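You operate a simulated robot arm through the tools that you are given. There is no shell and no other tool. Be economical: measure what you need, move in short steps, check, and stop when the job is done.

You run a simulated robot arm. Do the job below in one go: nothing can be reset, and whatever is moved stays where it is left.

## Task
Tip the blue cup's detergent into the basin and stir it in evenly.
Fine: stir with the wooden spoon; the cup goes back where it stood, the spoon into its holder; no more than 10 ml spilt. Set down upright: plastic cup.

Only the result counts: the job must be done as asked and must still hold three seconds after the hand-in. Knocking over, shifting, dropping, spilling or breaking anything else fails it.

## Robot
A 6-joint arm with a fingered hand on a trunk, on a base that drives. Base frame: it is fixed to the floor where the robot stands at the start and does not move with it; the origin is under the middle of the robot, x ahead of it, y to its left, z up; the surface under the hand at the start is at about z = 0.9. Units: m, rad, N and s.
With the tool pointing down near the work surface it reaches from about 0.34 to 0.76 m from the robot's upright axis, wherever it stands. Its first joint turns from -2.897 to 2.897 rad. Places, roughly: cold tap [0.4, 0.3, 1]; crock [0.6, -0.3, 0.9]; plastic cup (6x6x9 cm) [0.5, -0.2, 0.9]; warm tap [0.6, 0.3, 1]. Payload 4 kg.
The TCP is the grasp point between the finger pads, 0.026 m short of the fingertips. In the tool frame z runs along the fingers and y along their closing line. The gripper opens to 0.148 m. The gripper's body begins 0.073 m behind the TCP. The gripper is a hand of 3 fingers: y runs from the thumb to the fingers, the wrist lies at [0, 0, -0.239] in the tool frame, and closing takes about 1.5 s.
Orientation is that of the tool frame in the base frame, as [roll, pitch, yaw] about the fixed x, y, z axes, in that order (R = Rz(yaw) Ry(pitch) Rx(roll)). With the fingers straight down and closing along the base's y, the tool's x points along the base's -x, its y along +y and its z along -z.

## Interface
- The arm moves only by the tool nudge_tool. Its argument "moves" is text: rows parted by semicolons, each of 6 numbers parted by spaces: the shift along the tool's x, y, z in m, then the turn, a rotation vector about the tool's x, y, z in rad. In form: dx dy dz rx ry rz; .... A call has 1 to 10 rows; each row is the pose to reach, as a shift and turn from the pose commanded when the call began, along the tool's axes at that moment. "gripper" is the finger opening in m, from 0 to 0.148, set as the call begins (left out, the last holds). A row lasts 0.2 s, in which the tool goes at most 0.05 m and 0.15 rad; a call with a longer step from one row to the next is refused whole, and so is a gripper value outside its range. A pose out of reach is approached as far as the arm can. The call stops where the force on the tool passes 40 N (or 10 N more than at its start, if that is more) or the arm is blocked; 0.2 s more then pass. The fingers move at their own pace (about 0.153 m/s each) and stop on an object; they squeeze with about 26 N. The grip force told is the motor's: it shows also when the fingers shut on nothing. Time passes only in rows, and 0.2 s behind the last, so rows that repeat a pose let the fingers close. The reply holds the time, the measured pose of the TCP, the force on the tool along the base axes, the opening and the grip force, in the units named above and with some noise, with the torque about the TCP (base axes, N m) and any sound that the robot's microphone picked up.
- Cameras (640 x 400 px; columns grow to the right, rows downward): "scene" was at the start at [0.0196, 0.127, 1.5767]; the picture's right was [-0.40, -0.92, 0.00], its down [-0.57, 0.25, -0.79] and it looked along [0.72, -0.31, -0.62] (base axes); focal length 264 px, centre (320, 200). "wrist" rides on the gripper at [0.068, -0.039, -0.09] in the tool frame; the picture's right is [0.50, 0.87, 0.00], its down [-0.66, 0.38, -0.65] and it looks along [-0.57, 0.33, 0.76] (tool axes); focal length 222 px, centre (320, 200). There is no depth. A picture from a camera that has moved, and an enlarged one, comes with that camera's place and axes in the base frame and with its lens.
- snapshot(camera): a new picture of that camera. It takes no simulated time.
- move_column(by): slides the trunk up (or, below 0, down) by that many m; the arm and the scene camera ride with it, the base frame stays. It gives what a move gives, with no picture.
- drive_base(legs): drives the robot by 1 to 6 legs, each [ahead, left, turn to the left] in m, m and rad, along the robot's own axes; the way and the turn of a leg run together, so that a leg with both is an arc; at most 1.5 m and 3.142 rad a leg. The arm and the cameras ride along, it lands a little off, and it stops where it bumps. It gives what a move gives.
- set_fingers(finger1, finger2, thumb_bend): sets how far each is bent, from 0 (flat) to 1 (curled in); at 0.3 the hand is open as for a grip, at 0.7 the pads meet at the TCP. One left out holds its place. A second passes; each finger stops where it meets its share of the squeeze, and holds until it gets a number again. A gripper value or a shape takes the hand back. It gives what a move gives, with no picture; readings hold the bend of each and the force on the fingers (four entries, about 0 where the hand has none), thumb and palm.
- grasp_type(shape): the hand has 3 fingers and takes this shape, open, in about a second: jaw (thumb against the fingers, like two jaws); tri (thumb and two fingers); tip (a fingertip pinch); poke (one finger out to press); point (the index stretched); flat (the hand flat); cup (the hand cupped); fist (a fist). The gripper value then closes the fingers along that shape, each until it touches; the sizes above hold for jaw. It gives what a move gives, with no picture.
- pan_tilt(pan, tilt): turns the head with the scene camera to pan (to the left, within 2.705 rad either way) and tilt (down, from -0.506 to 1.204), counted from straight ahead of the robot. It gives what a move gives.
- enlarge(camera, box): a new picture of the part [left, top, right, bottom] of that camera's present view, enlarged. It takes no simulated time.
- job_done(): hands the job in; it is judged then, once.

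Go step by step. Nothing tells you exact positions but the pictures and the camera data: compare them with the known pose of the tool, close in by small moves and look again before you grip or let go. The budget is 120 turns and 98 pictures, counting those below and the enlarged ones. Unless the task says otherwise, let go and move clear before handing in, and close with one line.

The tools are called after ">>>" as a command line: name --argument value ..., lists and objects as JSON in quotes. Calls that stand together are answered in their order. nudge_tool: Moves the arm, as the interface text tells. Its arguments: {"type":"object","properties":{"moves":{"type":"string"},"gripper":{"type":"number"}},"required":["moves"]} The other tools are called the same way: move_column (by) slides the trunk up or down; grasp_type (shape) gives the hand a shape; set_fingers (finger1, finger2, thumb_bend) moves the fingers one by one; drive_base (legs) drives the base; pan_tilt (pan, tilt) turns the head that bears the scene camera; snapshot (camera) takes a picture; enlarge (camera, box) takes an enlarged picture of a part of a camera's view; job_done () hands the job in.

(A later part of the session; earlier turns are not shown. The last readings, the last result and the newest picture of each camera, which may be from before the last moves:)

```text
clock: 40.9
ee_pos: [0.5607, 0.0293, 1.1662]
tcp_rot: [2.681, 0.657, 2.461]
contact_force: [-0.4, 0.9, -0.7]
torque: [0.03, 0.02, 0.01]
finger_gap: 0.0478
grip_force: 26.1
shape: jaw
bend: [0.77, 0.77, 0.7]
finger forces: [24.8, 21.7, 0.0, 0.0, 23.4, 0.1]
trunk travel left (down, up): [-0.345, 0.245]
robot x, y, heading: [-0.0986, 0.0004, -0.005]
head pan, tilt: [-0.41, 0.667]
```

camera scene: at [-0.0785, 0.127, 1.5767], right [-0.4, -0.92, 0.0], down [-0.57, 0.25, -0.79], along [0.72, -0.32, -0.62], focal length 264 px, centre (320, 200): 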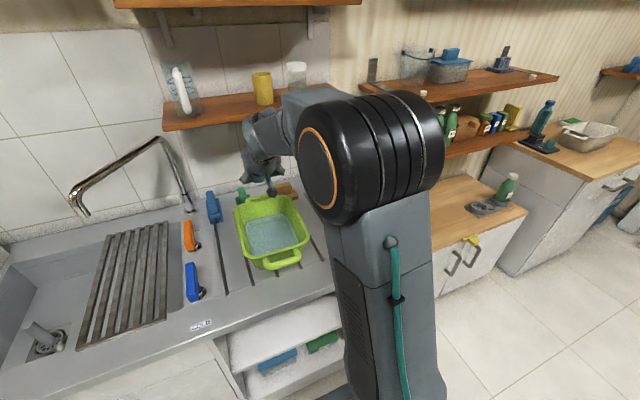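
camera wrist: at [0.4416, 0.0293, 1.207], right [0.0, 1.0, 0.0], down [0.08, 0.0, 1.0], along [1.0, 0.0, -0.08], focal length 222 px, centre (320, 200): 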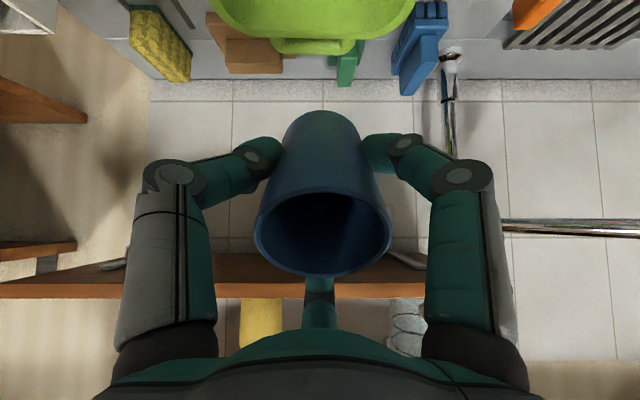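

>>> nudge_tool --moves "-0.006 0.0036 0.007 -0.03 -0.052 0; -0.012 0.007 0.014 -0.06 -0.104 0; -0.0185 0.0107 0.021 -0.09 -0.156 0; -0.0185 0.0107 0.021 -0.12 -0.208 0; -0.0185 0.0107 0.021 -0.15 -0.26 0; -0.0185 0.0107 0.021 -0.18 -0.312 0; -0.0185 0.0107 0.021 -0.21 -0.364 0; -0.0185 0.0107 0.021 -0.21 -0.364 0"

>>> snapshot --camera "scene"

>>> snapshot --camera "wrist"

```text
clock: 42.7
ee_pos: [0.5909, 0.0291, 1.1661]
tcp_rot: [2.226, 0.942, 2.128]
contact_force: [-0.3, 0.3, -1.5]
torque: [0.0, 0.02, -0.04]
finger_gap: 0.0478
grip_force: 26.1
shape: jaw
bend: [0.77, 0.77, 0.7]
finger forces: [24.8, 21.7, 0.1, 0.0, 23.2, 0.1]
trunk travel left (down, up): [-0.345, 0.245]
robot x, y, heading: [-0.0997, 0.0022, -0.002]
head pan, tilt: [-0.41, 0.667]
```

```text
63 pictures are left
camera scene: at [-0.0785, 0.127, 1.3967], right [-0.4, -0.92, 0.0], down [-0.57, 0.25, -0.79], along [0.72, -0.32, -0.62], focal length 264 px, centre (320, 200)
```

scene: 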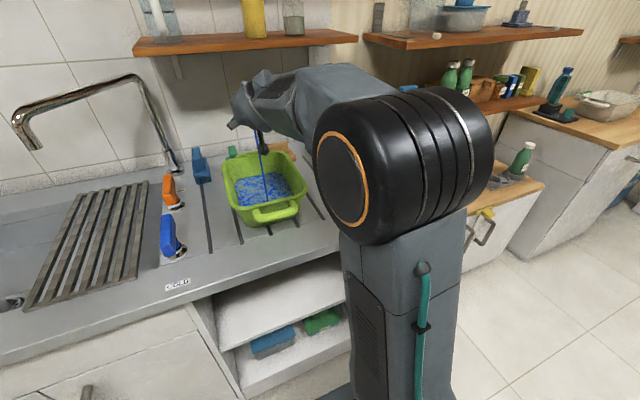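

```text
62 pictures are left
camera wrist: at [0.479, 0.0278, 1.1274], right [0.0, 1.0, 0.0], down [-0.34, 0.0, 0.94], along [0.94, 0.0, 0.34], focal length 222 px, centre (320, 200)
```

wrist: 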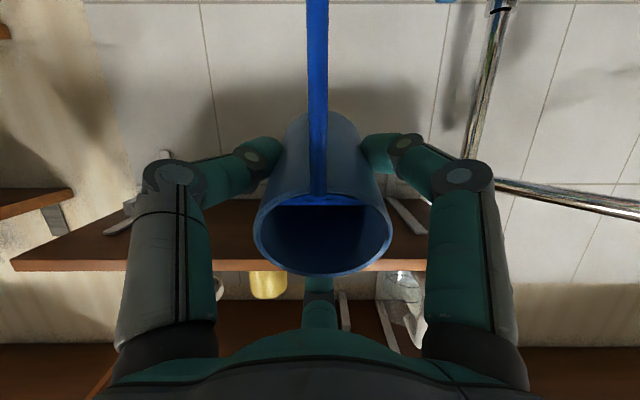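

The detergent is running in a clean stream into the basin. I'll hold, then tilt on slowly.

>>> nudge_tool --moves "0 0 0 0 0 0; 0 0 0 0 0 0; 0 0 0 -0.02 -0.035 0; 0 0 0 -0.04 -0.069 0; 0 0 0 -0.06 -0.104 0; 0 0 0 -0.06 -0.104 0; 0 0 0 -0.06 -0.104 0; 0 0 0 -0.06 -0.104 0; 0 0 0 -0.06 -0.104 0; 0 0 0 -0.06 -0.104 0"

>>> snapshot --camera "wrist"

```text
clock: 44.9
ee_pos: [0.5908, 0.0224, 1.168]
tcp_rot: [2.167, 0.973, 2.049]
contact_force: [-0.3, -0.2, -0.7]
torque: [-0.03, 0.08, -0.01]
finger_gap: 0.0479
grip_force: 25.7
shape: jaw
bend: [0.77, 0.77, 0.7]
finger forces: [24.8, 21.6, 0.0, 0.0, 23.1, 0.1]
out of reach, approached as far as the arm can: row 4, 5
trunk travel left (down, up): [-0.345, 0.245]
robot x, y, heading: [-0.0971, -0.0025, -0.003]
head pan, tilt: [-0.41, 0.667]
```

```text
61 pictures are left
camera wrist: at [0.4813, 0.0235, 1.1222], right [0.03, 1.0, -0.01], down [-0.38, 0.02, 0.92], along [0.92, -0.02, 0.38], focal length 222 px, centre (320, 200)
```

wrist: 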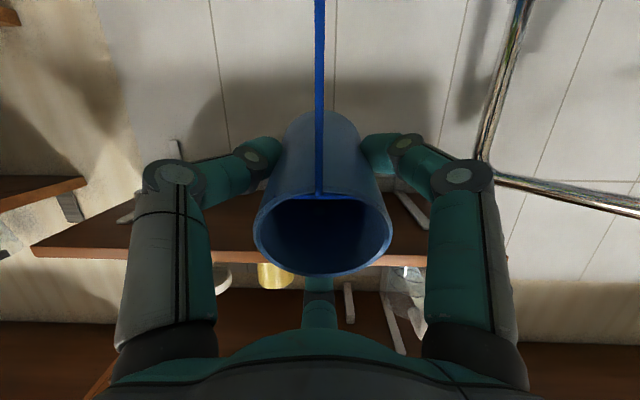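

At the wrist's limit; raise the hand and lower the trunk again to go further.

>>> nudge_tool --moves "-0.02 0.011 -0.008 0 0 0; -0.04 0.023 -0.015 0 0 0; -0.06 0.0345 -0.023 0 0 0; -0.08 0.046 -0.031 0 0 0; -0.1 0.0577 -0.038 0 0 0; -0.12 0.069 -0.046 0 0 0; -0.12 0.069 -0.046 0 0 0"

>>> move_column --by -0.18

>>> snapshot --camera "scene"

>>> snapshot --camera "wrist"

```text
clock: 46.5
ee_pos: [0.5808, 0.028, 1.3117]
tcp_rot: [2.041, 0.994, 1.975]
contact_force: [0.2, -0.4, -1.1]
torque: [0.05, 0.03, -0.05]
finger_gap: 0.0475
grip_force: 25.8
shape: jaw
bend: [0.77, 0.77, 0.7]
finger forces: [24.6, 21.7, 0.0, 0.1, 23.0, 0.0]
out of reach, approached as far as the arm can: row 1, 2
trunk travel left (down, up): [-0.345, 0.245]
robot x, y, heading: [-0.0957, 0.0004, -0.002]
head pan, tilt: [-0.41, 0.667]
```

```text
clock: 48.5
ee_pos: [0.5803, 0.0273, 1.1313]
tcp_rot: [2.041, 0.998, 1.975]
contact_force: [0.8, -0.4, -1.9]
torque: [0.02, 0.01, -0.05]
finger_gap: 0.0474
grip_force: 25.9
shape: jaw
bend: [0.77, 0.77, 0.7]
finger forces: [24.6, 21.7, 0.0, 0.1, 22.8, 0.1]
trunk travel left (down, up): [-0.165, 0.425]
robot x, y, heading: [-0.0984, 0.0018, -0.0]
head pan, tilt: [-0.41, 0.667]
```

```text
60 pictures are left
camera scene: at [-0.0785, 0.127, 1.2167], right [-0.4, -0.92, 0.0], down [-0.57, 0.25, -0.79], along [0.72, -0.32, -0.62], focal length 264 px, centre (320, 200)
```

scene: 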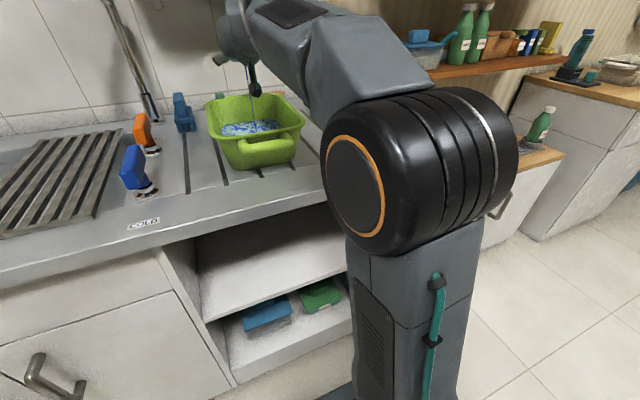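

```text
59 pictures are left
camera wrist: at [0.4733, 0.027, 1.0788], right [0.0, 1.0, 0.0], down [-0.45, 0.0, 0.89], along [0.89, 0.0, 0.45], focal length 222 px, centre (320, 200)
```

wrist: 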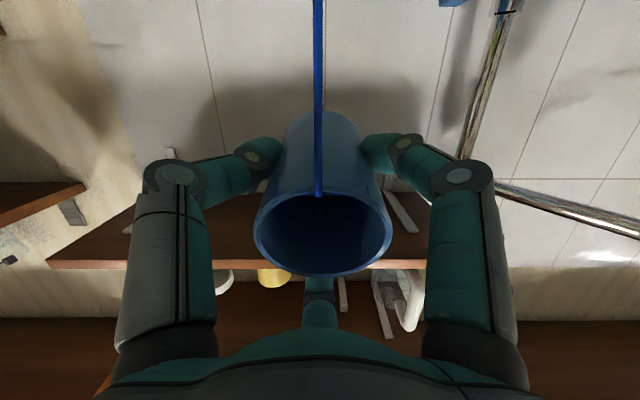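

Nearly emptied; now tilt past horizontal with a small rise for clearance.

>>> nudge_tool --moves "-0.009 0.005 0.0005 -0.0225 -0.039 0; -0.018 0.0104 0.001 -0.045 -0.078 0; -0.027 0.0156 0.0016 -0.0675 -0.117 0; -0.036 0.021 0.002 -0.09 -0.156 0; -0.045 0.026 0.0027 -0.1125 -0.195 0; -0.045 0.026 0.0027 -0.135 -0.234 0; -0.045 0.026 0.0027 -0.1575 -0.273 0; -0.045 0.026 0.0027 -0.18 -0.312 0; -0.045 0.026 0.0027 -0.2 -0.346 0; -0.045 0.026 0.0027 -0.2 -0.346 0"

>>> snapshot --camera "wrist"

>>> snapshot --camera "scene"

```text
clock: 50.7
ee_pos: [0.595, 0.0206, 1.182]
tcp_rot: [1.336, 1.031, 1.335]
contact_force: [-0.3, 0.7, -0.2]
torque: [0.0, 0.0, -0.01]
finger_gap: 0.0473
grip_force: 26.1
shape: jaw
bend: [0.77, 0.77, 0.7]
finger forces: [24.5, 21.7, 0.0, 0.0, 22.7, 0.0]
out of reach, approached as far as the arm can: row 7, 8, 9, 10
trunk travel left (down, up): [-0.165, 0.425]
robot x, y, heading: [-0.1011, 0.0032, 0.005]
head pan, tilt: [-0.41, 0.667]
```

```text
58 pictures are left
camera wrist: at [0.5155, 0.0219, 1.0935], right [0.03, 1.0, 0.0], down [-0.74, 0.02, 0.67], along [0.67, -0.02, 0.74], focal length 222 px, centre (320, 200)
```

wrist: 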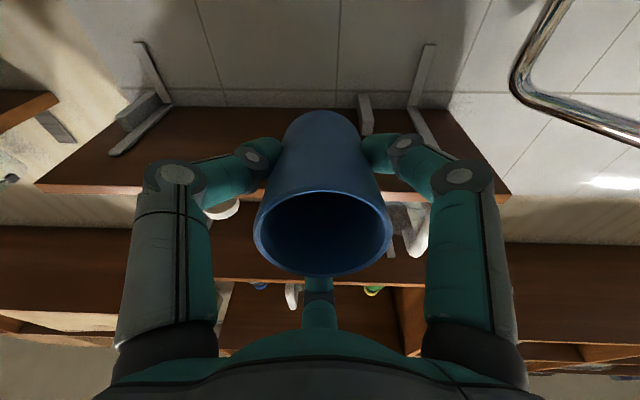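

```text
57 pictures are left
camera scene: at [-0.0786, 0.127, 1.2167], right [-0.4, -0.92, 0.0], down [-0.57, 0.25, -0.79], along [0.72, -0.32, -0.62], focal length 264 px, centre (320, 200)
```

scene: 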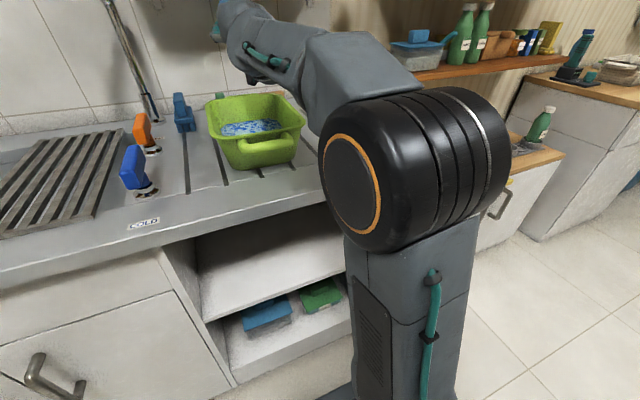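

The stream has stopped. I'll wait a little for drips, then check the cup and begin tilting back.

>>> nudge_tool --moves "0 0 0 0 0 0; 0 0 0 0 0 0; 0 0 0 0 0 0; 0 0 0 0 0 0; 0 0 0 0 0 0; 0 0 0 0 0 0; 0 0 0 0 0 0; 0 0 0 0 0 0; 0 0 0 0 0 0; 0 0 0 0 0 0"

>>> enlarge --camera "wrist" --box '[240, 100, 400, 290]'

>>> nudge_tool --moves "0 0 0 0.035 0.06 0; 0 0 0 0.07 0.12 0; 0 0 0 0.105 0.18 0; 0 0 0 0.14 0.24 0; 0 0 0 0.175 0.3 0; 0 0 0 0.21 0.36 0; 0 0 0 0.21 0.36 0"

>>> snapshot --camera "wrist"

```text
clock: 52.9
ee_pos: [0.5957, 0.0194, 1.1802]
tcp_rot: [1.337, 1.033, 1.335]
contact_force: [0.5, -0.2, -0.1]
torque: [0.0, -0.04, -0.01]
finger_gap: 0.0477
grip_force: 26.2
shape: jaw
bend: [0.77, 0.77, 0.7]
finger forces: [24.6, 21.8, 0.0, 0.0, 22.7, 0.1]
trunk travel left (down, up): [-0.165, 0.425]
robot x, y, heading: [-0.0984, 0.0007, -0.006]
head pan, tilt: [-0.41, 0.667]
```

```text
2.11 times, centred on (320, 195) of wrist
camera zoom: at [0.5155, 0.0219, 1.0936], right [0.03, 1.0, 0.0], down [-0.74, 0.02, 0.67], along [0.67, -0.02, 0.74], focal length 468 px, centre (320, 210)
```

zoom: 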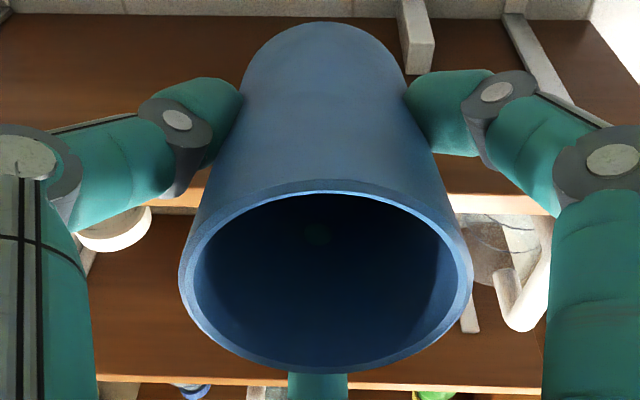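

```text
clock: 54.5
ee_pos: [0.5954, 0.017, 1.1824]
tcp_rot: [1.422, 1.043, 1.43]
contact_force: [-0.2, -0.4, -0.4]
torque: [0.0, 0.02, -0.01]
finger_gap: 0.0475
grip_force: 26.2
shape: jaw
bend: [0.77, 0.77, 0.7]
finger forces: [24.5, 21.7, 0.1, 0.0, 22.7, 0.0]
out of reach, approached as far as the arm can: row 2, 3, 4, 5, 6, 7
trunk travel left (down, up): [-0.165, 0.425]
robot x, y, heading: [-0.0966, 0.0008, 0.003]
head pan, tilt: [-0.41, 0.667]
```

```text
55 pictures are left
camera wrist: at [0.5115, 0.0172, 1.0982], right [0.01, 1.0, 0.0], down [-0.71, 0.01, 0.71], along [0.71, -0.01, 0.71], focal length 222 px, centre (320, 200)
```

wrist: 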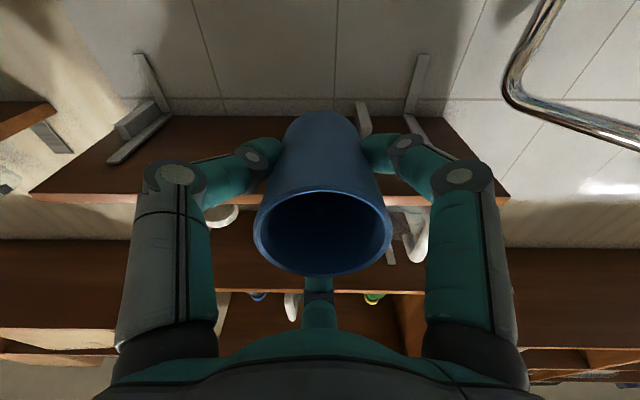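

The cup is empty. Retrace the path: lower slightly while tilting back.

>>> nudge_tool --moves "0.01 -0.006 -0.005 0 0 0; 0.021 -0.012 -0.009 0.02 0.035 0; 0.031 -0.018 -0.014 0.045 0.078 0; 0.042 -0.0245 -0.0185 0.07 0.12 0; 0.042 -0.0245 -0.0185 0.1 0.173 0; 0.042 -0.0245 -0.0185 0.13 0.225 0; 0.042 -0.0245 -0.0185 0.16 0.277 0; 0.042 -0.0245 -0.0185 0.16 0.277 0"

```text
clock: 56.3
ee_pos: [0.5803, 0.0173, 1.1316]
tcp_rot: [2.035, 0.996, 1.956]
contact_force: [0.7, -0.4, -1.5]
torque: [-0.01, 0.0, 0.0]
finger_gap: 0.0472
grip_force: 26.5
shape: jaw
bend: [0.77, 0.77, 0.7]
finger forces: [24.2, 21.5, 0.0, 0.0, 22.4, 0.0]
out of reach, approached as far as the arm can: row 3, 4, 5, 6
trunk travel left (down, up): [-0.165, 0.425]
robot x, y, heading: [-0.0962, -0.0007, -0.001]
head pan, tilt: [-0.41, 0.667]
```

>>> move_column --by 0.18

>>> nudge_tool --moves "0.024 -0.0136 0.0064 0.02 0.035 0; 0.047 -0.027 0.013 0.06 0.104 0; 0.071 -0.041 0.019 0.1 0.173 0; 0.094 -0.054 0.026 0.15 0.26 0; 0.118 -0.068 0.032 0.2 0.346 0; 0.118 -0.068 0.032 0.25 0.433 0; 0.118 -0.068 0.032 0.28 0.485 0; 0.118 -0.068 0.032 0.28 0.485 0"

```text
clock: 58.3
ee_pos: [0.5823, 0.0174, 1.3128]
tcp_rot: [2.033, 0.998, 1.955]
contact_force: [0.3, 0.3, -1.5]
torque: [-0.01, 0.0, 0.01]
finger_gap: 0.0473
grip_force: 25.9
shape: jaw
bend: [0.77, 0.77, 0.7]
finger forces: [24.2, 21.6, 0.0, 0.1, 22.4, 0.1]
trunk travel left (down, up): [-0.345, 0.245]
robot x, y, heading: [-0.0993, 0.001, -0.002]
head pan, tilt: [-0.41, 0.667]
```

```text
clock: 60.1
ee_pos: [0.5786, 0.0199, 1.1721]
tcp_rot: [2.693, 0.641, 2.454]
contact_force: [-0.2, -0.1, -0.8]
torque: [-0.03, -0.01, 0.0]
finger_gap: 0.0472
grip_force: 26.1
shape: jaw
bend: [0.77, 0.77, 0.7]
finger forces: [24.4, 21.6, 0.1, 0.0, 22.4, 0.1]
trunk travel left (down, up): [-0.345, 0.245]
robot x, y, heading: [-0.0942, -0.0016, -0.007]
head pan, tilt: [-0.41, 0.667]
```

>>> move_column --by 0.18

>>> nudge_tool --moves "0.022 -0.012 0.02 0.03 0.05 0; 0.043 -0.025 0.041 0.07 0.12 0; 0.065 -0.037 0.061 0.12 0.208 0; 0.086 -0.05 0.081 0.18 0.312 0; 0.108 -0.062 0.1017 0.24 0.416 0; 0.108 -0.062 0.1017 0.3 0.52 0; 0.108 -0.062 0.1017 0.35 0.606 0; 0.108 -0.062 0.1017 0.382 0.6616 0; 0.108 -0.062 0.1017 0.382 0.6616 0"

>>> snapshot --camera "wrist"

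```text
clock: 62.1
ee_pos: [0.5774, 0.0191, 1.3523]
tcp_rot: [2.691, 0.643, 2.453]
contact_force: [0.1, -0.2, -0.5]
torque: [-0.02, 0.01, -0.02]
finger_gap: 0.0469
grip_force: 25.5
shape: jaw
bend: [0.77, 0.77, 0.7]
finger forces: [24.4, 21.7, 0.0, 0.1, 22.5, 0.0]
trunk travel left (down, up): [-0.525, 0.065]
robot x, y, heading: [-0.0972, 0.0001, 0.002]
head pan, tilt: [-0.41, 0.667]
```

```text
clock: 64.1
ee_pos: [0.5583, 0.0184, 1.192]
tcp_rot: [3.141, 0.001, 2.606]
contact_force: [-0.3, -0.7, -0.8]
torque: [0.0, 0.0, 0.0]
finger_gap: 0.047
grip_force: 26.5
shape: jaw
bend: [0.77, 0.77, 0.7]
finger forces: [24.5, 21.7, 0.0, 0.0, 22.3, 0.0]
trunk travel left (down, up): [-0.525, 0.065]
robot x, y, heading: [-0.0972, 0.0013, -0.003]
head pan, tilt: [-0.41, 0.667]
```

```text
54 pictures are left
camera wrist: at [0.4806, 0.0181, 1.2826], right [0.01, 1.0, 0.0], down [0.76, -0.01, 0.66], along [0.66, -0.01, -0.76], focal length 222 px, centre (320, 200)
```

wrist: 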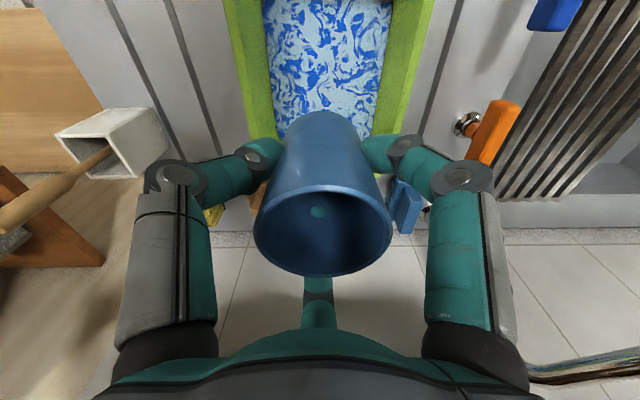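

Empty cup upright, and the basin shows blue streaks. I carry it back over its spot.

>>> nudge_tool --moves "-0.005 -0.035 0.01 0 0 0; -0.01 -0.07 0.02 0 0 0; -0.016 -0.105 0.03 0 0 0; -0.021 -0.14 0.04 0 0 0; -0.026 -0.175 0.05 0 0 0; -0.0314 -0.2127 0.06 0 0 -0.0 ; -0.0314 -0.2127 0.08 0 0 -0.013; -0.0314 -0.2127 0.11 0 0 -0.013; -0.0314 -0.2127 0.14 0 0 -0.013; -0.0314 -0.2127 0.14 0 0 -0.013"

>>> snapshot --camera "wrist"

```text
clock: 66.3
ee_pos: [0.4784, -0.1795, 1.0511]
tcp_rot: [3.139, 0.001, 2.616]
contact_force: [-0.3, -0.2, -1.1]
torque: [-0.02, 0.03, 0.0]
finger_gap: 0.0466
grip_force: 26.0
shape: jaw
bend: [0.77, 0.77, 0.7]
finger forces: [24.6, 21.7, 0.0, 0.1, 22.1, 0.0]
trunk travel left (down, up): [-0.525, 0.065]
robot x, y, heading: [-0.099, 0.0005, -0.002]
head pan, tilt: [-0.41, 0.667]
```

```text
53 pictures are left
camera wrist: at [0.4002, -0.1808, 1.1417], right [0.0, 1.0, 0.0], down [0.76, 0.0, 0.66], along [0.66, 0.0, -0.76], focal length 222 px, centre (320, 200)
```

wrist: 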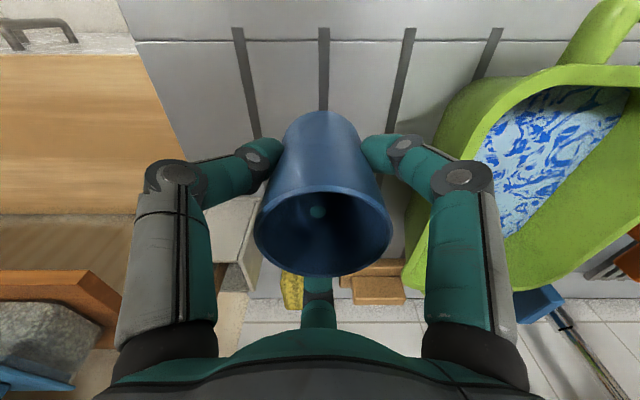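

>>> nudge_tool --moves "0 -0.002 0.03 0 0 0; 0 -0.002 0.06 0 0 0; 0 -0.002 0.08 0 0 0; 0 -0.002 0.09 0 0 0; 0 -0.002 0.0935 0 0 0; 0 -0.002 0.0935 0 0 0"

>>> snapshot --camera "wrist"

```text
clock: 67.7
ee_pos: [0.4765, -0.1807, 0.9586]
tcp_rot: [3.14, 0.003, 2.617]
contact_force: [-0.4, -0.2, 0.1]
torque: [0.0, 0.02, 0.0]
finger_gap: 0.0466
grip_force: 26.1
shape: jaw
bend: [0.77, 0.77, 0.7]
finger forces: [24.7, 21.7, 0.0, 0.0, 22.0, 0.1]
trunk travel left (down, up): [-0.525, 0.065]
robot x, y, heading: [-0.0998, 0.003, -0.003]
head pan, tilt: [-0.41, 0.667]
```

```text
52 pictures are left
camera wrist: at [0.3988, -0.182, 1.0488], right [0.0, 1.0, 0.0], down [0.76, 0.0, 0.66], along [0.66, 0.0, -0.76], focal length 222 px, centre (320, 200)
```

wrist: 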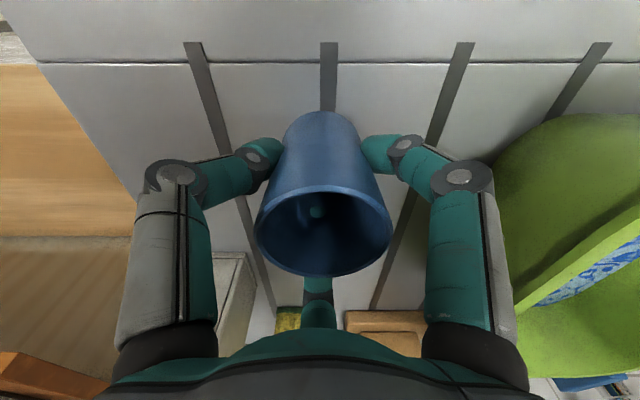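

>>> nudge_tool --moves "0 0 0.001 0 0 0; 0 0 0.0016 0 0 0"

>>> nudge_tool --moves "0 0 0 0 0 0; 0 0 0 0 0 0" --gripper 0.07

>>> nudge_tool --moves "0 0 0 0 0 0; 0 0 0 0 0 0; 0 0 0 0 0 0" --gripper 0.125

>>> snapshot --camera "wrist"

```text
clock: 68.3
ee_pos: [0.477, -0.1809, 0.956]
tcp_rot: [3.141, 0.002, 2.619]
contact_force: [-0.4, 0.0, 0.0]
torque: [0.01, 0.0, 0.0]
finger_gap: 0.047
grip_force: 25.9
shape: jaw
bend: [0.77, 0.77, 0.7]
finger forces: [24.7, 22.0, 0.1, 0.0, 22.0, 0.0]
trunk travel left (down, up): [-0.525, 0.065]
robot x, y, heading: [-0.0977, 0.0002, -0.0]
head pan, tilt: [-0.41, 0.667]
```

```text
clock: 68.9
ee_pos: [0.4764, -0.1805, 0.9574]
tcp_rot: [3.139, 0.001, 2.618]
contact_force: [0.1, -0.1, 0.5]
torque: [0.01, -0.03, 0.0]
finger_gap: 0.0698
grip_force: 0.1
shape: jaw
bend: [0.38, 0.38, 0.7]
finger forces: [0.0, 0.1, 0.1, 0.1, 0.0, 0.1]
trunk travel left (down, up): [-0.525, 0.065]
robot x, y, heading: [-0.0944, -0.0028, -0.005]
head pan, tilt: [-0.41, 0.667]
```

```text
clock: 69.7
ee_pos: [0.4757, -0.1816, 0.9553]
tcp_rot: [3.14, 0.002, 2.616]
contact_force: [-0.2, -0.1, 0.7]
torque: [-0.01, -0.01, 0.01]
finger_gap: 0.1248
grip_force: 0.0
shape: jaw
bend: [0.25, 0.25, 0.41]
finger forces: [0.0, 0.0, 0.1, 0.0, 0.1, 0.1]
trunk travel left (down, up): [-0.525, 0.065]
robot x, y, heading: [-0.0985, -0.0019, -0.003]
head pan, tilt: [-0.41, 0.667]
```

```text
51 pictures are left
camera wrist: at [0.3982, -0.1826, 1.0472], right [0.0, 1.0, 0.0], down [0.76, 0.0, 0.66], along [0.66, 0.0, -0.76], focal length 222 px, centre (320, 200)
```

wrist: 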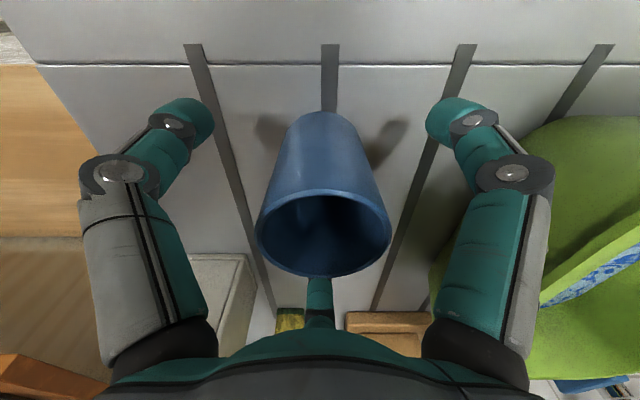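

The cup stands upright on its spot. I go straight up and look at the crock and spoon.

>>> nudge_tool --moves "0 0 -0.03 0 0 0; 0 0 -0.07 0 0 0; 0 0 -0.11 0 0 0; 0 0 -0.15 0 0 0; 0 0 -0.19 0 0 0; 0 0 -0.23 0 0 0; 0 0 -0.23 0 0 0"

>>> snapshot --camera "wrist"

>>> snapshot --camera "scene"

```text
clock: 71.3
ee_pos: [0.4775, -0.1818, 1.1865]
tcp_rot: [3.14, 0.0, 2.619]
contact_force: [-0.1, 0.3, -0.4]
torque: [-0.01, 0.04, 0.02]
finger_gap: 0.1248
grip_force: 0.0
shape: jaw
bend: [0.25, 0.25, 0.41]
finger forces: [0.1, 0.1, 0.0, 0.0, 0.0, 0.0]
trunk travel left (down, up): [-0.525, 0.065]
robot x, y, heading: [-0.0962, -0.0037, -0.0]
head pan, tilt: [-0.41, 0.667]
```

```text
50 pictures are left
camera wrist: at [0.3981, -0.1827, 1.2774], right [0.0, 1.0, 0.0], down [0.76, 0.0, 0.66], along [0.66, 0.0, -0.76], focal length 222 px, centre (320, 200)
```

wrist: 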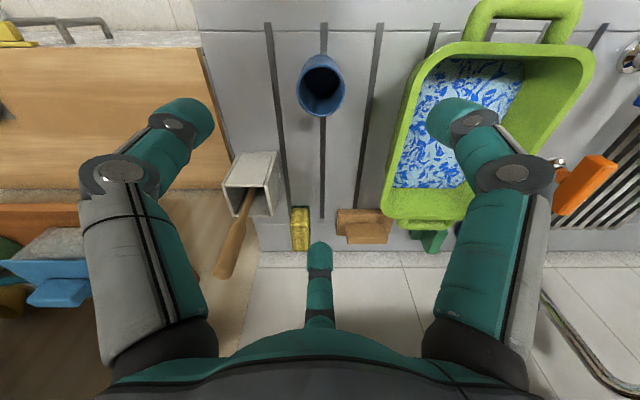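

```text
49 pictures are left
camera scene: at [-0.0787, 0.127, 1.5767], right [-0.4, -0.92, 0.0], down [-0.57, 0.25, -0.79], along [0.72, -0.32, -0.62], focal length 264 px, centre (320, 200)
```

scene: 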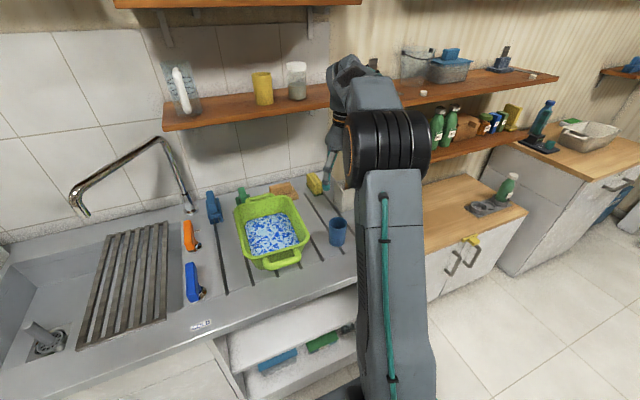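

>>> enlarge --camera "wrist" --box '[190, 130, 310, 290]'

>>> pan_tilt --pan -0.5 --tilt 0.6

>>> enlarge --camera "wrist" --box '[370, 30, 610, 260]'

```text
2.50 times, centred on (250, 210) of wrist
camera zoom: at [0.3981, -0.1827, 1.2774], right [0.0, 1.0, 0.0], down [0.76, 0.0, 0.66], along [0.66, 0.0, -0.76], focal length 555 px, centre (495, 175)
```

zoom: 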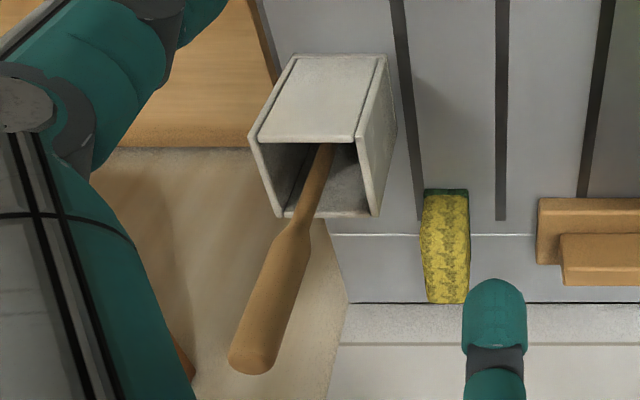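

```text
clock: 72.0
ee_pos: [0.477, -0.1814, 1.187]
tcp_rot: [3.139, 0.004, 2.618]
contact_force: [0.5, -0.3, 0.4]
torque: [0.01, 0.01, 0.0]
finger_gap: 0.1251
grip_force: 0.0
shape: jaw
bend: [0.25, 0.25, 0.41]
finger forces: [0.1, 0.1, 0.0, 0.1, 0.1, 0.0]
trunk travel left (down, up): [-0.525, 0.065]
robot x, y, heading: [-0.0978, 0.0013, -0.005]
head pan, tilt: [-0.499, 0.6]
```

```text
1.74 times, centred on (490, 145) of wrist
camera zoom: at [0.3983, -0.1827, 1.277], right [0.0, 1.0, 0.0], down [0.76, 0.0, 0.66], along [0.66, 0.0, -0.76], focal length 386 px, centre (24, 296)
```

zoom: 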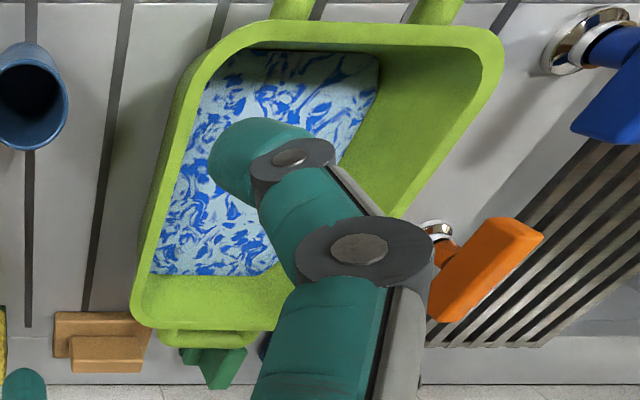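

The spoon stands nearly vertical in the crock at about (0.638, -0.298), its handle end at z≈1.14, crock rim z≈1.006; a shelf edge is at x≈0.70, z≈1.27, so I'll grip it with the hand leaned back ~26°. First drive 0.1 m ahead for reach.

>>> drive_base --legs '[[0.1, 0, 0]]'

```text
clock: 73.1
ee_pos: [0.5796, -0.18, 1.186]
tcp_rot: [3.14, 0.0, 2.62]
contact_force: [0.6, -0.1, 0.3]
torque: [0.0, 0.01, -0.03]
finger_gap: 0.1248
grip_force: 0.0
shape: jaw
bend: [0.25, 0.25, 0.41]
finger forces: [0.1, 0.0, 0.0, 0.0, 0.1, 0.0]
trunk travel left (down, up): [-0.525, 0.065]
robot x, y, heading: [0.0007, -0.0003, 0.002]
head pan, tilt: [-0.499, 0.6]
```

>>> nudge_tool --moves "-0.011 -0.025 -0.01 -0.056 -0.0975 0; -0.023 -0.05 -0.014 -0.113 -0.195 0; -0.034 -0.075 -0.014 -0.169 -0.292 0; -0.046 -0.1 -0.014 -0.225 -0.39 0; -0.046 -0.1 -0.014 -0.225 -0.39 0"

>>> snapshot --camera "wrist"

>>> snapshot --camera "scene"

```text
clock: 74.3
ee_pos: [0.5672, -0.2923, 1.201]
tcp_rot: [2.903, 0.39, 2.57]
contact_force: [-0.4, -1.0, 0.0]
torque: [0.04, -0.03, 0.02]
finger_gap: 0.125
grip_force: 0.0
shape: jaw
bend: [0.25, 0.25, 0.41]
finger forces: [0.0, 0.0, 0.0, 0.1, 0.0, 0.0]
trunk travel left (down, up): [-0.525, 0.065]
robot x, y, heading: [0.0043, -0.0018, 0.0]
head pan, tilt: [-0.499, 0.6]
```

```text
46 pictures are left
camera wrist: at [0.4575, -0.2932, 1.2488], right [0.0, 1.0, 0.0], down [0.39, 0.0, 0.92], along [0.92, 0.0, -0.39], focal length 222 px, centre (320, 200)
```

wrist: 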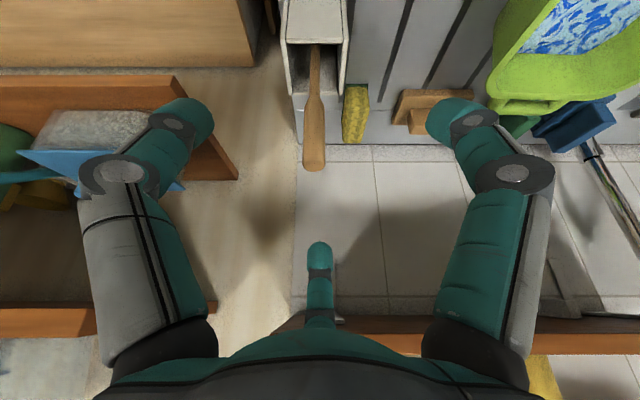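

```text
45 pictures are left
camera scene: at [0.0212, 0.1187, 1.5824], right [-0.48, -0.88, 0.0], down [-0.5, 0.27, -0.83], along [0.72, -0.4, -0.56], focal length 264 px, centre (320, 200)
```

scene: 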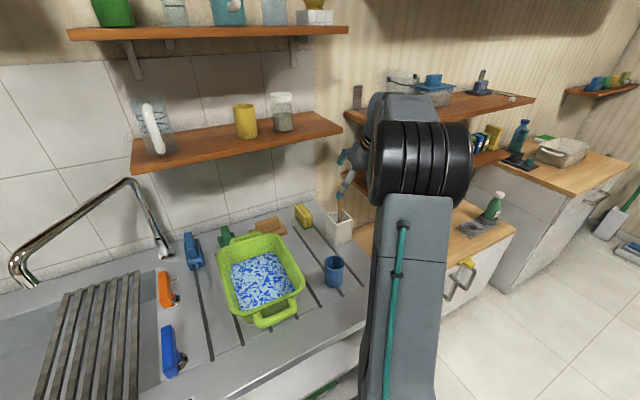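

>>> enlarge --camera "scene" --box '[290, 130, 390, 260]'

```text
3.08 times, centred on (340, 195) of scene
camera zoom: at [0.0212, 0.1187, 1.5824], right [-0.48, -0.88, 0.0], down [-0.5, 0.27, -0.83], along [0.72, -0.4, -0.56], focal length 811 px, centre (258, 215)
```

zoom: 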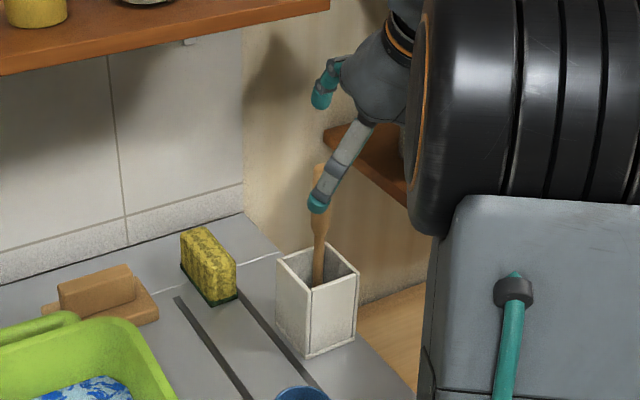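

Spoon confirmed at (0.638, -0.298). I move over it, then check before lowering.

>>> nudge_tool --moves "-0.02 0.009 0.01 0 0 0; -0.04 0.018 0.021 0 0 0; -0.058 0.027 0.031 0 0 0; -0.058 0.027 0.031 0 0 0"

>>> snapshot --camera "wrist"

>>> enlarge --camera "scene" --box '[290, 100, 390, 230]'

```text
clock: 75.3
ee_pos: [0.6388, -0.2955, 1.2001]
tcp_rot: [2.904, 0.388, 2.571]
contact_force: [0.2, 0.0, 0.1]
torque: [0.02, -0.03, -0.02]
finger_gap: 0.125
grip_force: 0.1
shape: jaw
bend: [0.25, 0.25, 0.41]
finger forces: [0.0, 0.0, 0.0, 0.0, 0.0, 0.0]
trunk travel left (down, up): [-0.525, 0.065]
robot x, y, heading: [0.0004, -0.0014, 0.0]
head pan, tilt: [-0.499, 0.6]
```

```text
43 pictures are left
camera wrist: at [0.5296, -0.2973, 1.2483], right [0.0, 1.0, 0.0], down [0.4, 0.0, 0.92], along [0.92, 0.0, -0.4], focal length 222 px, centre (320, 200)
```

wrist: 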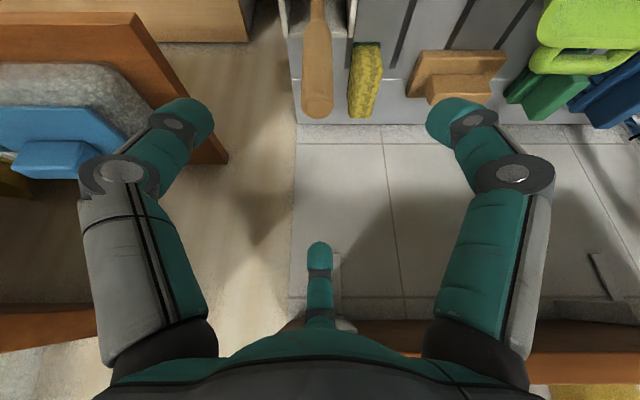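

```text
3.08 times, centred on (340, 165) of scene
camera zoom: at [0.0215, 0.1188, 1.5824], right [-0.48, -0.88, 0.0], down [-0.5, 0.27, -0.82], along [0.72, -0.4, -0.57], focal length 811 px, centre (258, 308)
```

zoom: 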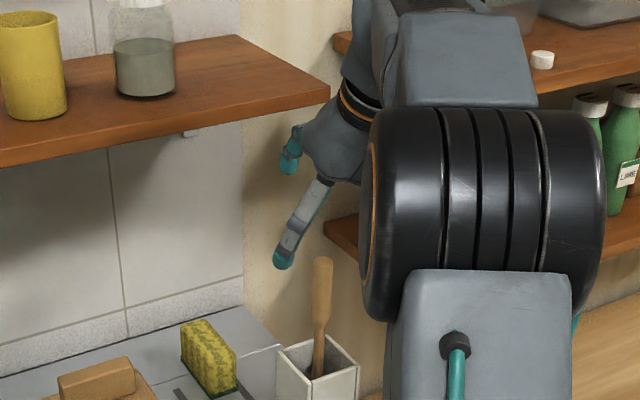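

>>> nudge_tool --moves "0.01 -0.009 0.021 0 0 0; 0.02 -0.015 0.044 0 0 0; 0.029 -0.02 0.067 0 0 0; 0.0387 -0.0258 0.089 0 0 0; 0.0387 -0.0258 0.089 0 0 0"

>>> snapshot --camera "wrist"

>>> enlarge --camera "scene" --box '[290, 130, 390, 260]'

```text
clock: 76.5
ee_pos: [0.6347, -0.2998, 1.0997]
tcp_rot: [2.903, 0.389, 2.57]
contact_force: [0.0, 0.7, -0.3]
torque: [-0.02, 0.01, 0.02]
finger_gap: 0.1249
grip_force: 0.0
shape: jaw
bend: [0.25, 0.25, 0.41]
finger forces: [0.1, 0.1, 0.0, 0.1, 0.0, 0.0]
trunk travel left (down, up): [-0.525, 0.065]
robot x, y, heading: [-0.0009, 0.0009, -0.003]
head pan, tilt: [-0.499, 0.6]
```

```text
41 pictures are left
camera wrist: at [0.5248, -0.3005, 1.1464], right [0.0, 1.0, 0.0], down [0.4, 0.0, 0.92], along [0.92, 0.0, -0.4], focal length 222 px, centre (320, 200)
```

wrist: 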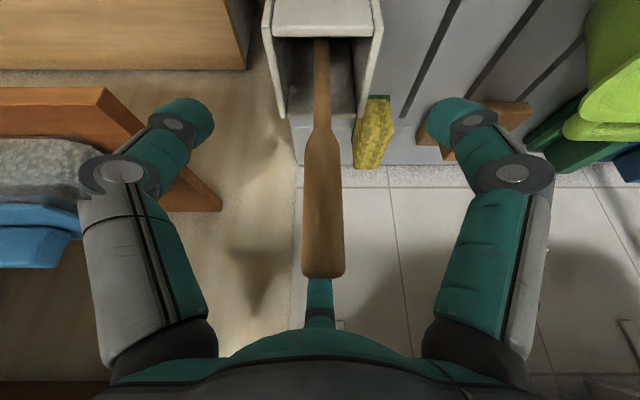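

```text
3.08 times, centred on (340, 195) of scene
camera zoom: at [0.0215, 0.1187, 1.5824], right [-0.48, -0.88, 0.0], down [-0.5, 0.27, -0.82], along [0.72, -0.4, -0.57], focal length 811 px, centre (258, 215)
```

zoom: 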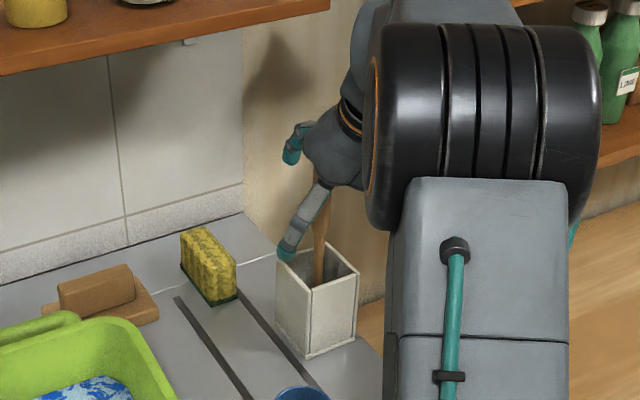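

The handle is centred between the fingers. Closing in stages.

>>> nudge_tool --moves "0 0 0 0 0 0; 0 0 0 0 0 0; 0 0 0 0 0 0" --gripper 0.05

>>> snapshot --camera "wrist"

```text
clock: 77.3
ee_pos: [0.6352, -0.2988, 1.0993]
tcp_rot: [2.902, 0.387, 2.57]
contact_force: [-0.6, 0.0, 0.6]
torque: [0.02, 0.01, 0.01]
finger_gap: 0.0505
grip_force: 0.0
shape: jaw
bend: [0.77, 0.77, 0.7]
finger forces: [0.0, 0.0, 0.1, 0.1, 0.0, 0.1]
trunk travel left (down, up): [-0.525, 0.065]
robot x, y, heading: [0.0004, 0.0016, 0.001]
head pan, tilt: [-0.499, 0.6]
```

```text
39 pictures are left
camera wrist: at [0.5248, -0.3004, 1.1468], right [0.0, 1.0, 0.0], down [0.4, 0.0, 0.92], along [0.92, 0.0, -0.4], focal length 222 px, centre (320, 200)
```

wrist: 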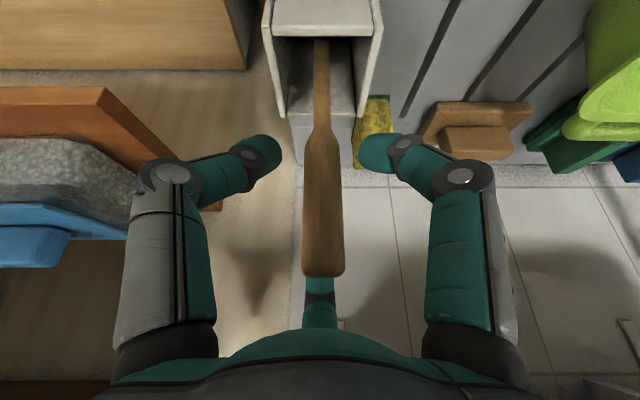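

>>> nudge_tool --moves "-0.0057 0.0033 -0.0135 0 0 0; -0.0057 0.0033 -0.0135 0 0 0" --gripper 0.03

>>> nudge_tool --moves "0 0 0 0 0 0; 0 0 0 0 0 0; 0 0 0 0 0 0; 0 0 0 0 0 0" --gripper 0.0

>>> snapshot --camera "wrist"

```text
clock: 77.9
ee_pos: [0.6337, -0.2988, 1.1151]
tcp_rot: [2.902, 0.388, 2.571]
contact_force: [0.5, -0.4, -1.1]
torque: [-0.03, -0.01, -0.01]
finger_gap: 0.0304
grip_force: 0.1
shape: jaw
bend: [0.75, 0.75, 0.7]
finger forces: [0.1, 0.0, 0.1, 0.0, 0.0, 0.0]
trunk travel left (down, up): [-0.525, 0.065]
robot x, y, heading: [0.0043, 0.0002, -0.004]
head pan, tilt: [-0.499, 0.6]
```

```text
clock: 78.9
ee_pos: [0.633, -0.299, 1.1154]
tcp_rot: [2.903, 0.389, 2.571]
contact_force: [-0.8, 0.8, 0.5]
torque: [-0.01, 0.09, 0.02]
finger_gap: 0.0187
grip_force: 25.4
shape: jaw
bend: [0.74, 0.74, 0.7]
finger forces: [23.0, 21.7, 0.0, 0.0, 22.6, 0.0]
trunk travel left (down, up): [-0.525, 0.065]
robot x, y, heading: [0.0043, 0.0021, -0.005]
head pan, tilt: [-0.499, 0.6]
```

```text
38 pictures are left
camera wrist: at [0.5245, -0.301, 1.1617], right [0.0, 1.0, 0.0], down [0.4, 0.0, 0.92], along [0.92, 0.0, -0.4], focal length 222 px, centre (320, 200)
```

wrist: 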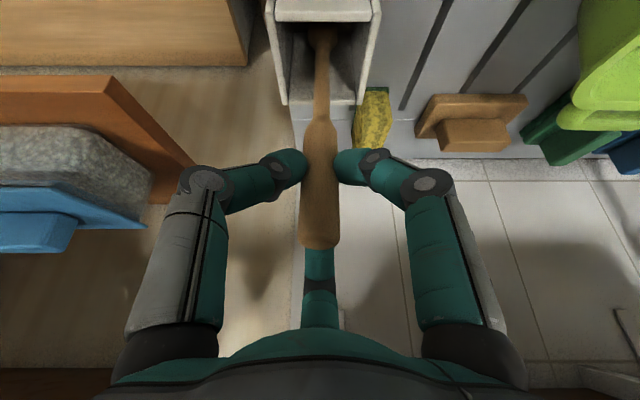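

The spoon is firmly held. I lift it straight out of the crock.

>>> nudge_tool --moves "-0.0047 0.0027 -0.0113 0 0 0; -0.0124 0.0072 -0.0297 0 0 0; -0.0211 0.0122 -0.0504 0 0 0; -0.03 0.0173 -0.0717 0 0 0; -0.039 0.0225 -0.0931 0 0 0; -0.0471 0.0272 -0.1125 0 0 0; -0.0471 0.0272 -0.1125 0 0 0"

>>> snapshot --camera "wrist"

>>> snapshot --camera "scene"

```text
clock: 80.5
ee_pos: [0.6355, -0.3001, 1.2377]
tcp_rot: [2.903, 0.388, 2.573]
contact_force: [-0.4, -0.4, 0.1]
torque: [-0.02, -0.01, 0.01]
finger_gap: 0.0186
grip_force: 26.0
shape: jaw
bend: [0.74, 0.74, 0.7]
finger forces: [22.4, 22.3, 0.0, 0.1, 22.3, 0.0]
trunk travel left (down, up): [-0.525, 0.065]
robot x, y, heading: [0.0054, -0.0004, -0.001]
head pan, tilt: [-0.499, 0.6]
```

```text
37 pictures are left
camera wrist: at [0.5263, -0.3012, 1.2858], right [0.0, 1.0, 0.0], down [0.39, 0.0, 0.92], along [0.92, 0.0, -0.39], focal length 222 px, centre (320, 200)
```

wrist: 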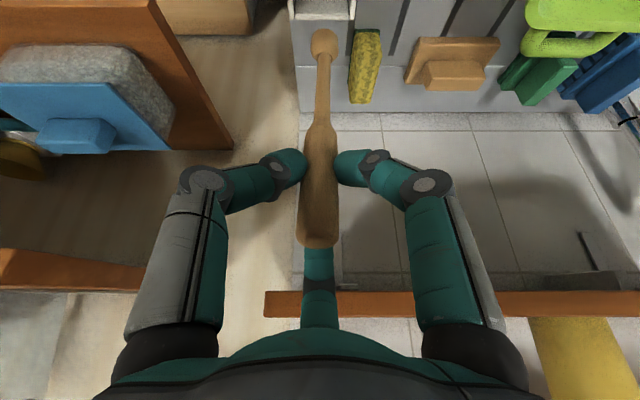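

```text
36 pictures are left
camera scene: at [0.0214, 0.1188, 1.5824], right [-0.48, -0.88, 0.0], down [-0.5, 0.27, -0.83], along [0.72, -0.4, -0.56], focal length 264 px, centre (320, 200)
```

scene: 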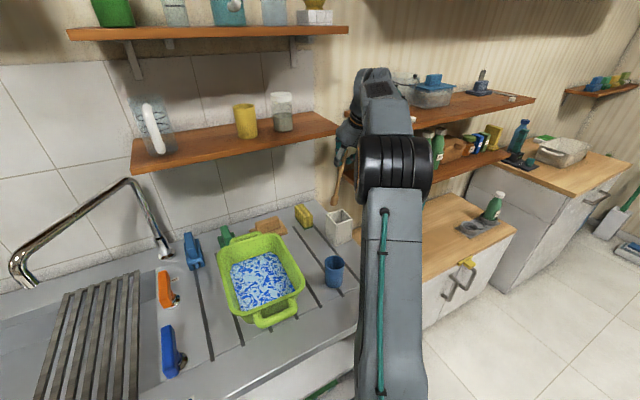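

>>> enlarge --camera "scene" --box '[290, 110, 390, 260]'

>>> enlarge --camera "wrist" --box '[260, 0, 390, 130]'

```text
2.67 times, centred on (340, 185) of scene
camera zoom: at [0.0214, 0.1188, 1.5824], right [-0.48, -0.88, 0.0], down [-0.5, 0.27, -0.83], along [0.72, -0.4, -0.56], focal length 703 px, centre (267, 240)
```

zoom: 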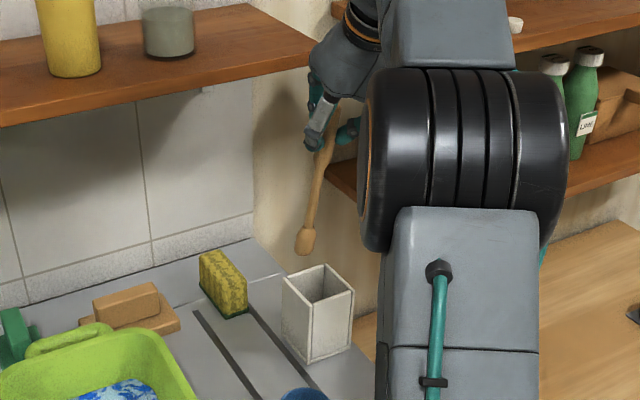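

```text
3.08 times, centred on (325, 65) of wrist
camera zoom: at [0.5263, -0.3012, 1.2858], right [0.0, 1.0, 0.0], down [0.39, 0.0, 0.92], along [0.92, 0.0, -0.39], focal length 684 px, centre (305, 615)
```

zoom: 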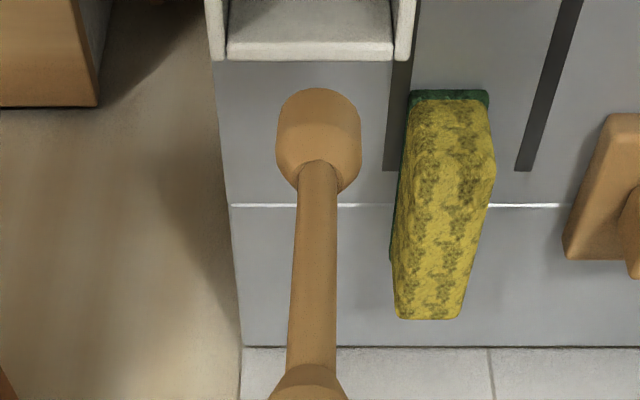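

The spoon swung a little in the grip: its head is at about (0.664, -0.296), bottom z≈1.045, fine for stirring. I carry it over to the basin's centre.

>>> nudge_tool --moves "0.0274 0.0265 -0.0051 0 0 0; 0.0549 0.0531 -0.0102 0 0 0; 0.0823 0.0797 -0.0152 0 0 0; 0.1098 0.1062 -0.0203 0 0 0; 0.1372 0.1328 -0.0254 0 0 0; 0.1647 0.1593 -0.0305 0 0 0; 0.1921 0.1859 -0.0355 0 0 0; 0.2196 0.2124 -0.0406 0 0 0; 0.247 0.239 -0.0457 0 0 0; 0.247 0.239 -0.0457 0 0 0"

>>> snapshot --camera "scene"

>>> snapshot --camera "wrist"

```text
clock: 82.7
ee_pos: [0.5312, 0.0308, 1.242]
tcp_rot: [2.903, 0.388, 2.571]
contact_force: [0.8, -0.8, -0.3]
torque: [0.0, 0.01, -0.02]
finger_gap: 0.0184
grip_force: 25.7
shape: jaw
bend: [0.74, 0.74, 0.7]
finger forces: [22.4, 21.9, 0.0, 0.0, 22.3, 0.0]
trunk travel left (down, up): [-0.525, 0.065]
robot x, y, heading: [0.0027, -0.0026, -0.001]
head pan, tilt: [-0.499, 0.6]
```

```text
33 pictures are left
camera scene: at [0.0212, 0.1191, 1.5824], right [-0.48, -0.88, 0.0], down [-0.5, 0.27, -0.83], along [0.72, -0.4, -0.56], focal length 264 px, centre (320, 200)
```

scene: 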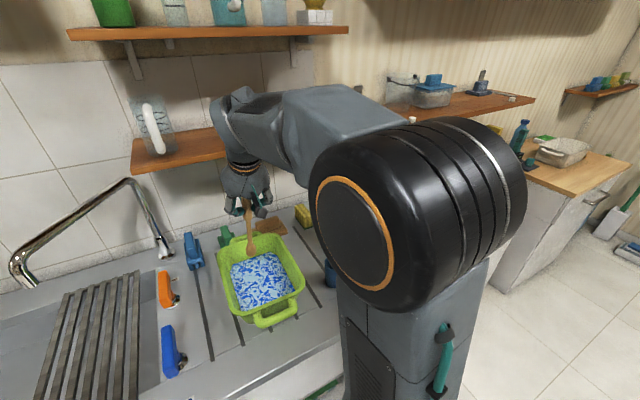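

```text
32 pictures are left
camera wrist: at [0.4214, 0.0291, 1.2894], right [0.0, 1.0, 0.0], down [0.4, 0.0, 0.92], along [0.92, 0.0, -0.4], focal length 222 px, centre (320, 200)
```

wrist: 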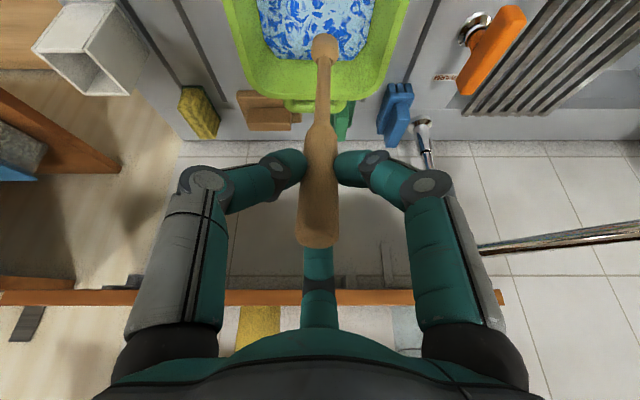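

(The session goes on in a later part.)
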